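You operate a simulated robot arm through the tools that you are given. There is no shell and no other tool. Be economical: measure what you need, move in short steps, check, and stop when the job is done.

You are at the controls of a simulated robot arm. One attempt, no reset.

## Task
Fetch the purple cloth and set it on top of the nets box.

The check looks at the end state, three seconds after you hand in, the way a careful person would. Anything else that was tipped, shoved, dropped, spilled or broken makes it a failure. Flat cloth is picked up by pressing the open fingertips on it (5 to 10 N) and closing them slowly along it; thin cloth reads only 2 to 8 mm in the jaws.

## Robot
A 6-joint arm with a two-finger parallel gripper, fixed in place. Base frame: the origin is at the foot of the arm, x ahead of it, y to its left, z up; the work surface is at about z = 0.88. Units: m, degrees, N and s.
With the tool pointing down near the work surface it reaches from about 0.26 to 0.66 m from the base axis. Its first joint turns from -66.0 to 66.0 degrees. Payload 2.9 kg.
The TCP is the grasp point between the finger pads, 0.03 m short of the fingertips. In the tool frame z runs along the fingers and y along their closing line. Largest opening 0.11 m; finger width 0.02, thickness 0.01; the body of the gripper, 0.048 by 0.112 m, starts 0.055 m behind the TCP.
Orientation is told as [roll, pitch, yaw] about the base's x, y, z axes, in that order, counted from this pose: with the fingers straight down and closing along the base's y, the tool's x points along the base's -x, its y along +y and its z along -z.

## Interface
- The arm moves only by the tool move_arm. Its argument "targets" is a list of rows, each an object of numbers (a shift or turn left out is 0, a gripper value left out holds the last): "x", "y", "z": the shift along the tool's x, y, z in units of 25 mm (1.0 is 25 mm); "wx", "wy", "wz": the turn, a rotation vector about the tool's x, y, z in units of 5 degrees (1.0 is 5 degrees); "fingers": the closure in counts, from 0 (fully open) to 255 (shut). In form: [{"x": .., "y": .., "z": .., "wx": .., "wy": .., "wz": .., "fingers": ..}, ...]. A call has 1 to 12 rows; each row shifts and turns the commanded pose from where the row before left it, along the tool's axes as they then stand. A call with a number of a shift or a turn outside -1 to 1 is refused whole. Each row takes 0.2 s and may step no farther than 0.05 m and 8.6 degrees from the row before; otherwise, or with a gripper value out of range, the whole call is refused. A pose out of reach is approached as far as the arm can. The call stops where the force on the tool passes 40 N (or 10 N more than at its start, if that is more) or the arm is blocked; 0.2 s more then pass. Each finger travels about 0.108 m/s and halts on what it meets, pressing with about 36 N; the grip force reading is that of the motor and also rises with nothing between the fingers. The clock runs only during rows and for 0.2 s after the last one: add rows that do not move to give the fingers time. It gives the time, the measured TCP pose, the force on the tool (base axes), the opening and the grip force at its end, in the units of the frame above (readings bear some noise).
- Cameras (640 x 400 px; columns grow to the right, rows downward): "scene" is fixed at [0.0715, 0.4254, 1.3931]; the picture's right is [-0.83, -0.56, 0.00], its down [-0.27, 0.41, -0.87] and it looks along [0.49, -0.72, -0.49] (base axes); focal length 359 px, centre (320, 200). "wrist" rides on the gripper at [-0.036, 0, -0.057] in the tool frame; the picture's right is [0.00, -1.00, 0.00], its down [0.97, 0.00, -0.24] and it looks along [0.24, 0.00, 0.97] (tool axes); focal length 218 px, centre (320, 200).
- grab_frame(camera): a new picture of that camera. It takes no simulated time.
- measure_at(camera, pixels): for up to 12 pixels [column, row] of the newest picture of that camera ("zoom" is the newest enlarged one), the place [x, y, z] in the base frame of the surface seen there, good to about 0.003 m. It takes no simulated time.
- close_up(camera, box): a new picture of the part [left, top, right, bottom] of that camera's present view, enlarged. It takes no simulated time.
- sign_off(): hands the job in; it is judged then, once.

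Keep the steps short. Do not move on a guess: measure, check each grasp and each placing, and mend mistakes. In all there are 60 turns and 22 pictures (those below and enlarged ones count). Leave the gripper open and the arm clear of the work at the hand-in unless told otherwise, and finish with a single line.

The tools are called after "Request:" by a JSON object that holds its "api" and its "payload". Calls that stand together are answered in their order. move_arm: Moves the arm, as the interface text tells. Its arguments: {"type":"object","properties":{"targets":{"type":"array","items":{"type":"object","properties":{"x":{"type":"number"},"y":{"type":"number"},"z":{"type":"number"},"wx":{"type":"number"},"wy":{"type":"number"},"wz":{"type":"number"},"fingers":{"type":"number"}}}}},"required":["targets"]} The other tools are called the same way: grab_frame (camera) takes a picture; measure_at (camera, pixels) gives the place of the surface under pixels of a picture; close_up (camera, box) takes an enlarged picture of a part of a camera's view; sign_off () hands the job in.

At the start:

```text
t: 0.0
eef_pos: [0.3925, -0.2389, 1.1882]
tool_rot: [0.1, 0.0, 0.1]
wrist_force: [-0.4, -0.1, -0.3]
gripper_width: 0.1102
grip_force: 0.1
```

scene: 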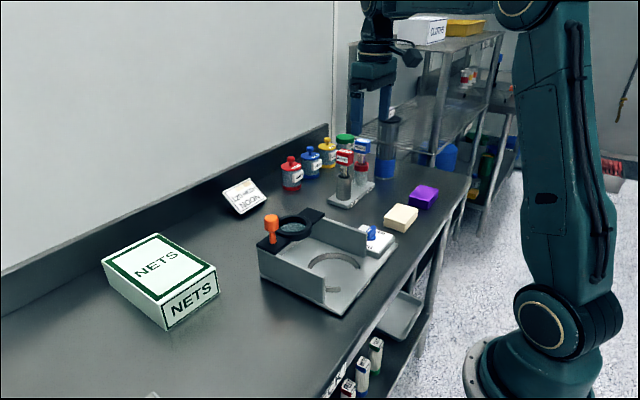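
wrist: 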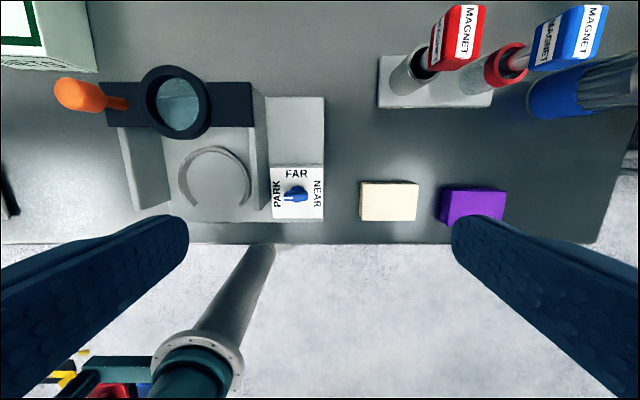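

I see a purple folded block at scene (423,197) and wrist (472,205), with a cream one beside it. I'll enlarge that area first.

Request:
{"api": "close_up", "payload": {"camera": "scene", "box": [340, 150, 480, 238]}}

Request:
{"api": "measure_at", "payload": {"camera": "wrist", "pixels": [[445, 192], [500, 192], [472, 205], [442, 222], [503, 217], [390, 200], [363, 185], [415, 185], [530, 215], [475, 170]]}}

Request:
{"api": "measure_at", "payload": {"camera": "scene", "pixels": [[103, 261], [157, 235], [215, 267], [163, 303], [160, 268], [165, 328], [425, 191], [421, 208], [355, 145], [386, 120], [360, 240], [270, 225]]}}

```text
4.55 times, centred on (410, 194) of scene
```

zoom: 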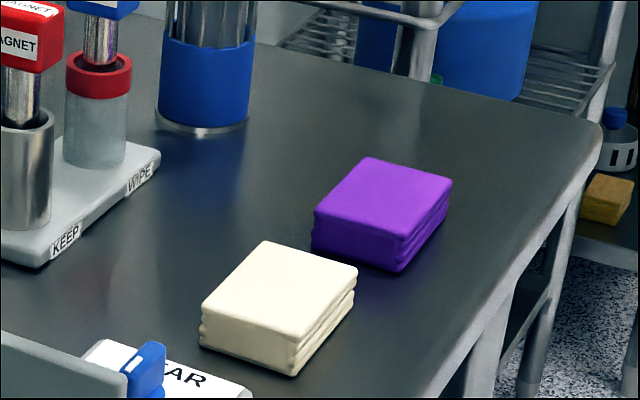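

```text
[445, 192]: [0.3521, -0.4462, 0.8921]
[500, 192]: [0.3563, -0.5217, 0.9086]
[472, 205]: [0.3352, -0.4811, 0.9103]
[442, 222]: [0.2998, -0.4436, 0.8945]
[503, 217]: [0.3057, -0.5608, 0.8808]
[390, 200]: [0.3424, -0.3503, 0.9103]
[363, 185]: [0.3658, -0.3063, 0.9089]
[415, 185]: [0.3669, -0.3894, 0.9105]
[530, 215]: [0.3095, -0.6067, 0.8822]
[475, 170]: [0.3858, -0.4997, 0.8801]
```

```text
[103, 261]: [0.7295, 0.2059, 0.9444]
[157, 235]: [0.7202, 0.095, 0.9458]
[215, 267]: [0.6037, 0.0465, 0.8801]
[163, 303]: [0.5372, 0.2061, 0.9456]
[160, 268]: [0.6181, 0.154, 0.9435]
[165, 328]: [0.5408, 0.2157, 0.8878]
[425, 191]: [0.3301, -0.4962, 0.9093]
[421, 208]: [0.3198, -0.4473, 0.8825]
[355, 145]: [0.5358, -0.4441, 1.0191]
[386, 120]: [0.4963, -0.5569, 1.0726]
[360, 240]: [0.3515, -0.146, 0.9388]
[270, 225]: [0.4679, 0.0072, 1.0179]
```

The purple block is about 3 cm tall with its top at z≈0.910. The nets box top is at z≈0.945. Next I'll measure the cloth's corners in the zoom and the box top's corners.

Request:
{"api": "measure_at", "payload": {"camera": "zoom", "pixels": [[370, 162], [446, 184], [400, 234], [320, 209], [382, 198], [398, 265], [315, 245], [268, 246], [350, 270], [295, 326], [330, 190], [446, 215]]}}

Request:
{"api": "measure_at", "payload": {"camera": "scene", "pixels": [[107, 261], [157, 236], [212, 267], [162, 299], [135, 280], [185, 250], [305, 215], [380, 235], [345, 155], [363, 143], [265, 245], [350, 225]]}}

```text
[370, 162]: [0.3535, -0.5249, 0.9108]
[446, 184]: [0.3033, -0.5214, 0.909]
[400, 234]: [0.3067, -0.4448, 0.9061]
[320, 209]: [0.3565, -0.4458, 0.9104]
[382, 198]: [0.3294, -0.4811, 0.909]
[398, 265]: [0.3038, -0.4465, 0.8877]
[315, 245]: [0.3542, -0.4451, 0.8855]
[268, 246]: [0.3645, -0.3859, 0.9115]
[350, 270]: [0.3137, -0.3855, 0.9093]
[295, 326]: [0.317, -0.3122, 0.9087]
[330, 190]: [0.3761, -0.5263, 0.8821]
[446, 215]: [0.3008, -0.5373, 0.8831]
```

```text
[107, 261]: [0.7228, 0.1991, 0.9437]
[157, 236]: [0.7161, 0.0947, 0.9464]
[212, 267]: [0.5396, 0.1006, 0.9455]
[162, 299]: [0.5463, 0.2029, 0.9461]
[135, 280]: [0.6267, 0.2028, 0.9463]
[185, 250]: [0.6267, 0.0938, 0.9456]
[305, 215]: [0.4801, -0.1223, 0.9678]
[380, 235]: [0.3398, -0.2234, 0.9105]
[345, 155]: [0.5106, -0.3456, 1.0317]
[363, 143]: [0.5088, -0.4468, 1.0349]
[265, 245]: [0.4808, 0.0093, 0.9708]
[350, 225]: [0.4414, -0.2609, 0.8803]
```

The cloth spans x 0.30–0.358 and y −0.525 to −0.443, centred near (0.330, −0.484). The box top spans x 0.54–0.725 and y 0.094–0.205. I'll check where the tall blue-steel cylinder and the magnet tubes are, then move above the cloth while staying high.

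Request:
{"api": "measure_at", "payload": {"camera": "zoom", "pixels": [[205, 100], [245, 110], [165, 100], [250, 20], [95, 110], [30, 190], [155, 155], [150, 350]]}}

Request:
{"api": "move_arm", "payload": {"targets": [{"x": 0.25, "y": -1}, {"x": 0.25, "y": -1}, {"x": 0.25, "y": -1}, {"x": 0.25, "y": -1}, {"x": 0.25, "y": -1}, {"x": 0.25, "y": -1}, {"x": 0.25, "y": -1}, {"x": 0.25, "y": -1}, {"x": 0.25, "y": -1}, {"x": 0.25, "y": -0.8}, {}]}}

```text
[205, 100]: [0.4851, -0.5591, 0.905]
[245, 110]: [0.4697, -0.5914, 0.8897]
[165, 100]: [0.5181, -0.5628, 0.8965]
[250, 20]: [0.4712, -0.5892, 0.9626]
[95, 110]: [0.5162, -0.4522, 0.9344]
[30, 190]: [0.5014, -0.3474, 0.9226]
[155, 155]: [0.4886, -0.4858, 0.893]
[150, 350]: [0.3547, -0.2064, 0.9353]
```

```text
t: 2.4
eef_pos: [0.329, -0.4822, 1.1866]
tool_rot: [0.0, 0.0, 0.1]
wrist_force: [0.3, 0.5, 0.1]
gripper_width: 0.11
grip_force: 0.0
```

The arm is above the cloth at (0.329, −0.482, 1.187). The neighbours are more than 0.12 m away in x. I'll go down to about z=0.99 and look again.

Request:
{"api": "move_arm", "payload": {"targets": [{"z": 1}, {"z": 1}, {"z": 1}, {"z": 1}, {"z": 1}, {"z": 1}, {"z": 1}, {"z": 0.9}, {}]}}

Request:
{"api": "grab_frame", "payload": {"camera": "wrist"}}

```text
t: 4.4
eef_pos: [0.3296, -0.481, 0.9878]
tool_rot: [0.1, 0.0, 0.0]
wrist_force: [-0.8, -0.5, -0.1]
gripper_width: 0.1101
grip_force: 0.0
```

```text
18 pictures are left
```

wrist: 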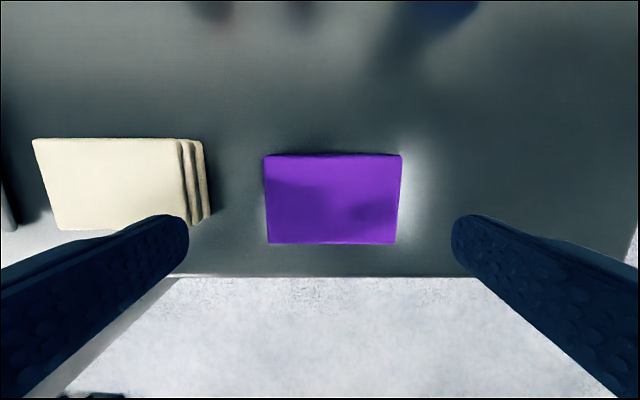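

The cloth sits between the fingers but slightly to the right, spanning columns 265–402. I'll measure its edges.

Request:
{"api": "measure_at", "payload": {"camera": "wrist", "pixels": [[270, 200], [395, 200], [332, 158], [332, 240], [205, 190], [200, 215]]}}

```text
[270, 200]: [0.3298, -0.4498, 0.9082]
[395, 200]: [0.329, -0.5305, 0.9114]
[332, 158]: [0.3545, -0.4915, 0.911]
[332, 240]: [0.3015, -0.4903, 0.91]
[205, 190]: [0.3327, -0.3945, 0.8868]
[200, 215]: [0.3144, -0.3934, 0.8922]
```

The cloth's centre is at y≈−0.489. I'll shift −8 mm in y and lower to TCP z≈0.915, which leaves the fingertips about 5 mm above the bench.

Request:
{"api": "move_arm", "payload": {"targets": [{"y": -0.32}, {"z": 0.8}, {"z": 0.8}, {"z": 0.7}, {"z": 0.6}, {}]}}

Request:
{"api": "grab_frame", "payload": {"camera": "wrist"}}

```text
t: 5.8
eef_pos: [0.3311, -0.49, 0.9176]
tool_rot: [-0.1, 0.0, 0.0]
wrist_force: [-0.2, -0.3, -0.1]
gripper_width: 0.1099
grip_force: 0.0
```

```text
17 pictures are left
```

wrist: 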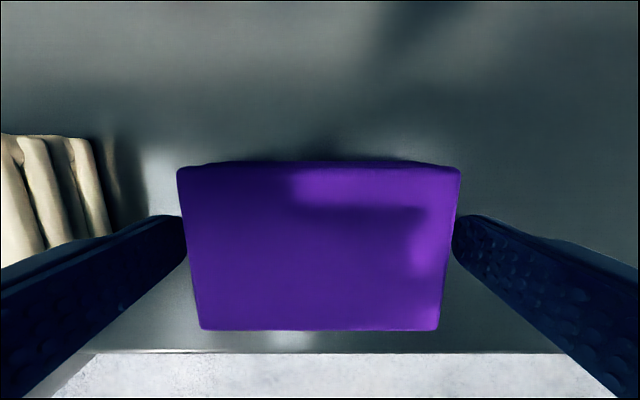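

The fingers straddle the cloth evenly. I'll close in small steps and read the width.

Request:
{"api": "move_arm", "payload": {"targets": [{"z": 0.1, "fingers": 30}, {"fingers": 55}, {"fingers": 70}, {"fingers": 85}, {"fingers": 100}, {}, {}]}}

Request:
{"api": "grab_frame", "payload": {"camera": "wrist"}}

```text
t: 7.4
eef_pos: [0.3295, -0.4896, 0.9146]
tool_rot: [0.1, 0.0, 0.0]
wrist_force: [0.5, 0.1, 4.9]
gripper_width: 0.0888
grip_force: 35.9
```

```text
16 pictures are left
```

wrist: 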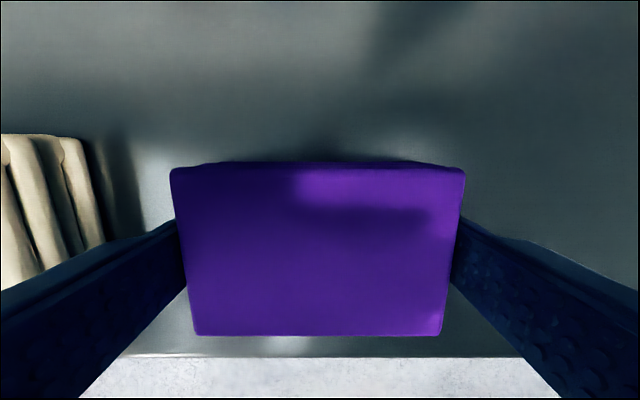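

The jaws stopped at 0.089 with 36 N, so the cloth is held along its long side. I'll lift it slowly and check.

Request:
{"api": "move_arm", "payload": {"targets": [{"z": -0.3, "fingers": 120}, {"z": -0.5}, {"z": -0.7}, {"z": -0.7}, {"z": -0.8}, {}]}}

Request:
{"api": "grab_frame", "payload": {"camera": "scene"}}

```text
t: 8.8
eef_pos: [0.329, -0.4939, 0.9911]
tool_rot: [0.0, -0.1, 0.0]
wrist_force: [-0.2, -0.6, -0.2]
gripper_width: 0.0888
grip_force: 36.0
```

```text
15 pictures are left
```

scene: 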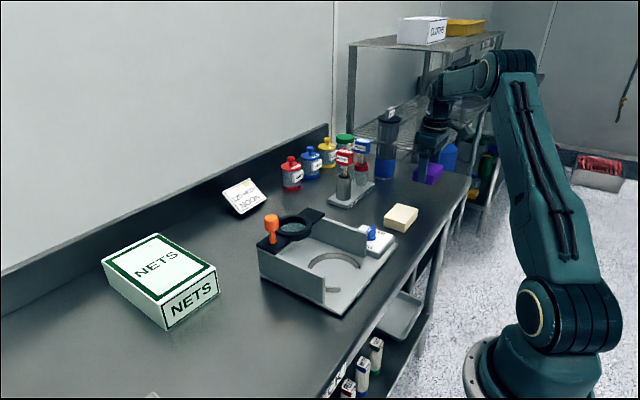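

The cloth is up and held, and nothing else moved. I'll raise it to about z=1.19 to clear everything on the bench.

Request:
{"api": "move_arm", "payload": {"targets": [{"z": -0.8}, {"z": -1}, {"z": -1}, {"z": -1}, {"z": -1}, {"z": -1}, {"z": -1}, {"z": -0.8}, {}]}}

Request:
{"api": "move_arm", "payload": {"targets": [{"x": -0.42, "y": 1}, {"x": -0.42, "y": 1}, {"x": -0.42, "y": 1}, {"x": -0.42, "y": 1}, {"x": -0.42, "y": 1}, {"x": -0.42, "y": 1}, {"x": -0.42, "y": 1}, {"x": -0.42, "y": 1}, {"x": -0.42, "y": 1}, {"x": -0.42, "y": 1}, {"x": -0.42, "y": 1}, {}]}}

```text
t: 10.8
eef_pos: [0.3309, -0.4916, 1.1805]
tool_rot: [0.0, -0.1, 0.0]
wrist_force: [0.1, -1.1, 0.3]
gripper_width: 0.0889
grip_force: 35.8
```

```text
t: 13.4
eef_pos: [0.4448, -0.2158, 1.1794]
tool_rot: [-0.1, 0.0, -0.1]
wrist_force: [0.9, -0.1, -0.4]
gripper_width: 0.0888
grip_force: 36.3
```

Still gripped at 0.089. I'll continue towards a point over the box, (0.605, 0.149).

Request:
{"api": "move_arm", "payload": {"targets": [{"x": -0.43, "y": 0.97}, {"x": -0.43, "y": 0.97}, {"x": -0.43, "y": 0.97}, {"x": -0.43, "y": 0.97}, {"x": -0.43, "y": 0.97}, {"x": -0.43, "y": 0.97}, {"x": -0.43, "y": 0.97}, {"x": -0.43, "y": 0.97}, {}]}}

Request:
{"api": "move_arm", "payload": {"targets": [{"x": -0.43, "y": 0.97}, {"x": -0.43, "y": 0.97}, {"x": -0.43, "y": 0.97}, {"x": -0.43, "y": 0.97}, {"x": -0.43, "y": 0.97}, {"x": -0.43, "y": 0.97}, {"x": -0.4, "y": 0.97}, {}]}}

Request:
{"api": "grab_frame", "payload": {"camera": "wrist"}}

Request:
{"api": "grab_frame", "payload": {"camera": "scene"}}

```text
t: 15.4
eef_pos: [0.5314, -0.022, 1.1791]
tool_rot: [0.0, -0.1, 0.0]
wrist_force: [-0.1, -0.1, -0.8]
gripper_width: 0.0889
grip_force: 35.4
```

```text
t: 17.2
eef_pos: [0.5906, 0.143, 1.1707]
tool_rot: [0.0, 0.0, 0.0]
wrist_force: [0.3, 0.5, 0.2]
gripper_width: 0.0888
grip_force: 35.9
out of reach, approached as far as the arm can: row 6, 7
```

```text
14 pictures are left
```

wrist: 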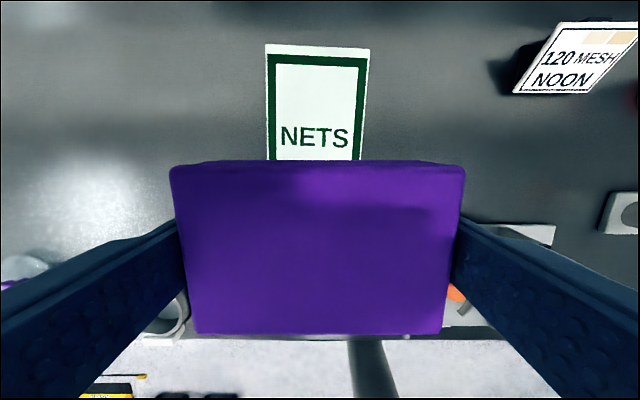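

```text
13 pictures are left
```

scene: 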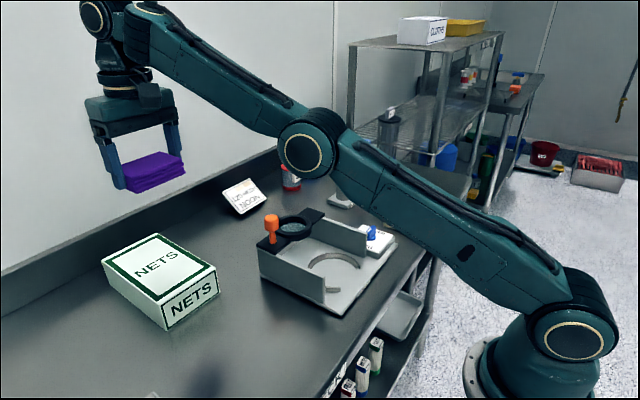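

Reach ran out at this height, but the pose (0.591, 0.143) is already over the box. I'll descend partway and read the pose again.

Request:
{"api": "move_arm", "payload": {"targets": [{"z": 1}, {"z": 1}, {"z": 1}, {"z": 1}, {}]}}

Request:
{"api": "grab_frame", "payload": {"camera": "scene"}}

```text
t: 18.4
eef_pos: [0.5899, 0.1394, 1.0704]
tool_rot: [0.0, 0.0, 0.0]
wrist_force: [-0.2, 0.5, -0.5]
gripper_width: 0.089
grip_force: 35.7
```

```text
12 pictures are left
```

scene: 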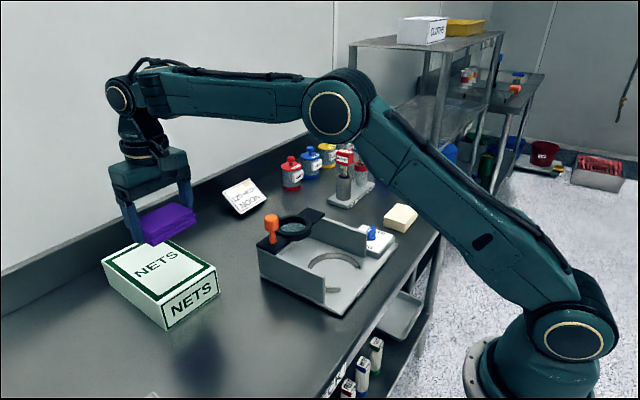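

The elbow is high and clear. At this height I'll shift to about (0.617, 0.149), then lower to z≈1.0.

Request:
{"api": "move_arm", "payload": {"targets": [{"x": -0.55, "y": 0.2}, {"x": -0.55, "y": 0.2}, {"z": 0.9}, {"z": 0.9}, {"z": 0.8}, {}]}}

Request:
{"api": "grab_frame", "payload": {"camera": "scene"}}

```text
t: 19.8
eef_pos: [0.6169, 0.1533, 1.0059]
tool_rot: [0.0, -0.1, 0.1]
wrist_force: [-1.1, 0.6, -0.5]
gripper_width: 0.0889
grip_force: 36.0
```

```text
11 pictures are left
```

scene: 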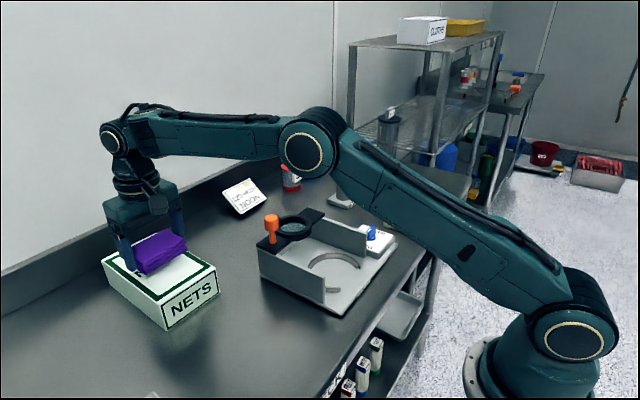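

The cloth hangs over the box with its bottom about 25 mm above the lid. I'll correct y by −4 mm and lower gently to near contact.

Request:
{"api": "move_arm", "payload": {"targets": [{"y": -0.16, "z": 0.4}, {"z": 0.3}, {"z": 0.2}, {}]}}

Request:
{"api": "close_up", "payload": {"camera": "scene", "box": [80, 180, 240, 280]}}

```text
t: 20.8
eef_pos: [0.6163, 0.1488, 0.9835]
tool_rot: [0.1, 0.0, 0.1]
wrist_force: [0.0, -0.2, -0.5]
gripper_width: 0.0888
grip_force: 36.2
```

```text
4.00 times, centred on (160, 230) of scene
```

zoom: 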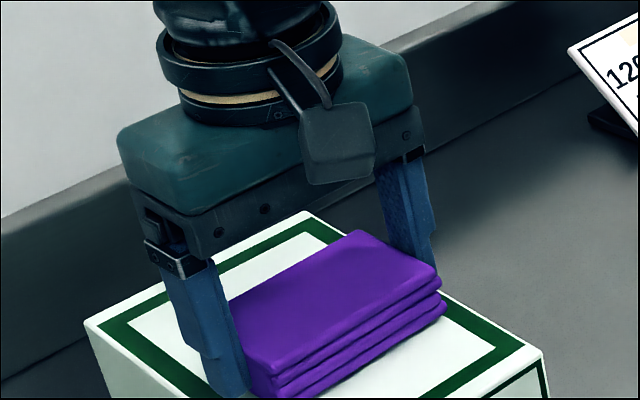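

The cloth is about 3 mm above the lid. I'll ease down until a small force shows.

Request:
{"api": "move_arm", "payload": {"targets": [{"z": 0.08}, {"z": 0.06}, {}]}}

```text
t: 21.6
eef_pos: [0.6163, 0.1488, 0.9802]
tool_rot: [0.0, 0.1, 0.0]
wrist_force: [0.1, -0.1, -0.2]
gripper_width: 0.0889
grip_force: 36.0
```

No contact force yet, and the fingertips are at about 0.950. I'll go 2 mm lower.

Request:
{"api": "move_arm", "payload": {"targets": [{"z": 0.05}, {"z": 0.04}, {}]}}

```text
t: 22.4
eef_pos: [0.6174, 0.1488, 0.979]
tool_rot: [0.1, -0.2, 0.0]
wrist_force: [-5.8, -0.4, 14.6]
gripper_width: 0.0889
grip_force: 36.1
```

The cloth touches the lid at 14.6 N. I'll ease back under 1 mm and open slowly.

Request:
{"api": "move_arm", "payload": {"targets": [{"z": -0.03}, {"fingers": 60}, {"fingers": 48}, {"fingers": 36}, {"fingers": 20}, {"fingers": 0}, {}]}}

Request:
{"api": "grab_frame", "payload": {"camera": "wrist"}}

```text
t: 24.0
eef_pos: [0.6173, 0.1491, 0.9793]
tool_rot: [0.1, 0.0, 0.1]
wrist_force: [-0.4, -0.3, 0.2]
gripper_width: 0.1101
grip_force: 0.0
```

```text
9 pictures are left
```

wrist: 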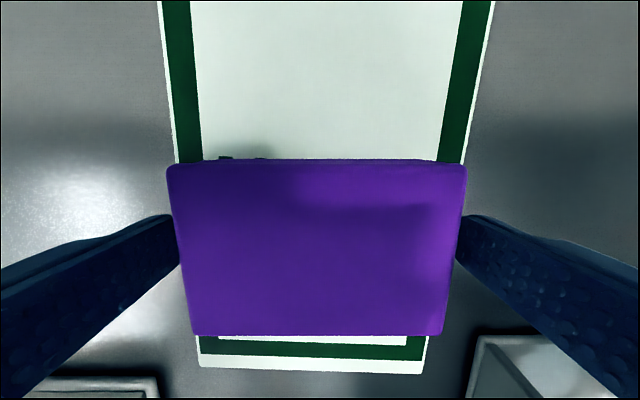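

Released, and the cloth lies on the lid with the fingers clear on both sides. I'll retreat straight up and then back towards the base.

Request:
{"api": "move_arm", "payload": {"targets": [{"z": -0.3}, {"z": -0.6}, {"z": -0.8}, {"z": -1}, {"z": -1}, {"x": 0.7, "z": -0.7}, {"x": 0.8, "z": -0.7}, {"x": 0.8, "z": -0.7}, {"x": 0.8, "z": -0.7}, {"x": 0.8}, {"x": 0.8}, {}]}}

Request:
{"api": "grab_frame", "payload": {"camera": "scene"}}

```text
t: 26.6
eef_pos: [0.4986, 0.1495, 1.1401]
tool_rot: [0.1, 0.1, 0.0]
wrist_force: [-0.8, -0.7, 0.8]
gripper_width: 0.11
grip_force: 0.1
```

```text
8 pictures are left
```

scene: 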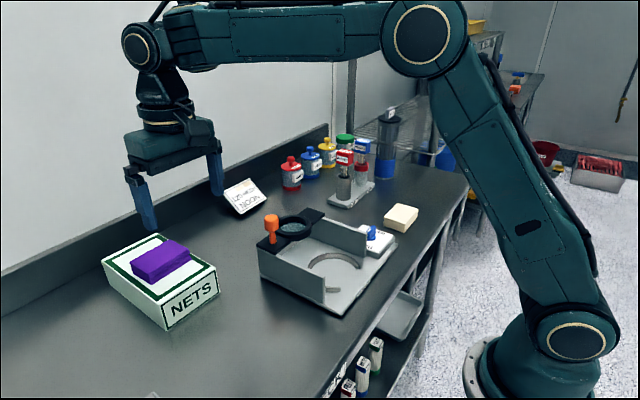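

The cloth lies flat on the nets box, everything else is where it was, the gripper is open and the arm is clear. I'm handing in.

Request:
{"api": "sign_off", "payload": {}}

```text
The job is handed in.
```

The purple cloth is on top of the nets box, nothing else was disturbed, and the job is handed in with the gripper open and the arm clear.
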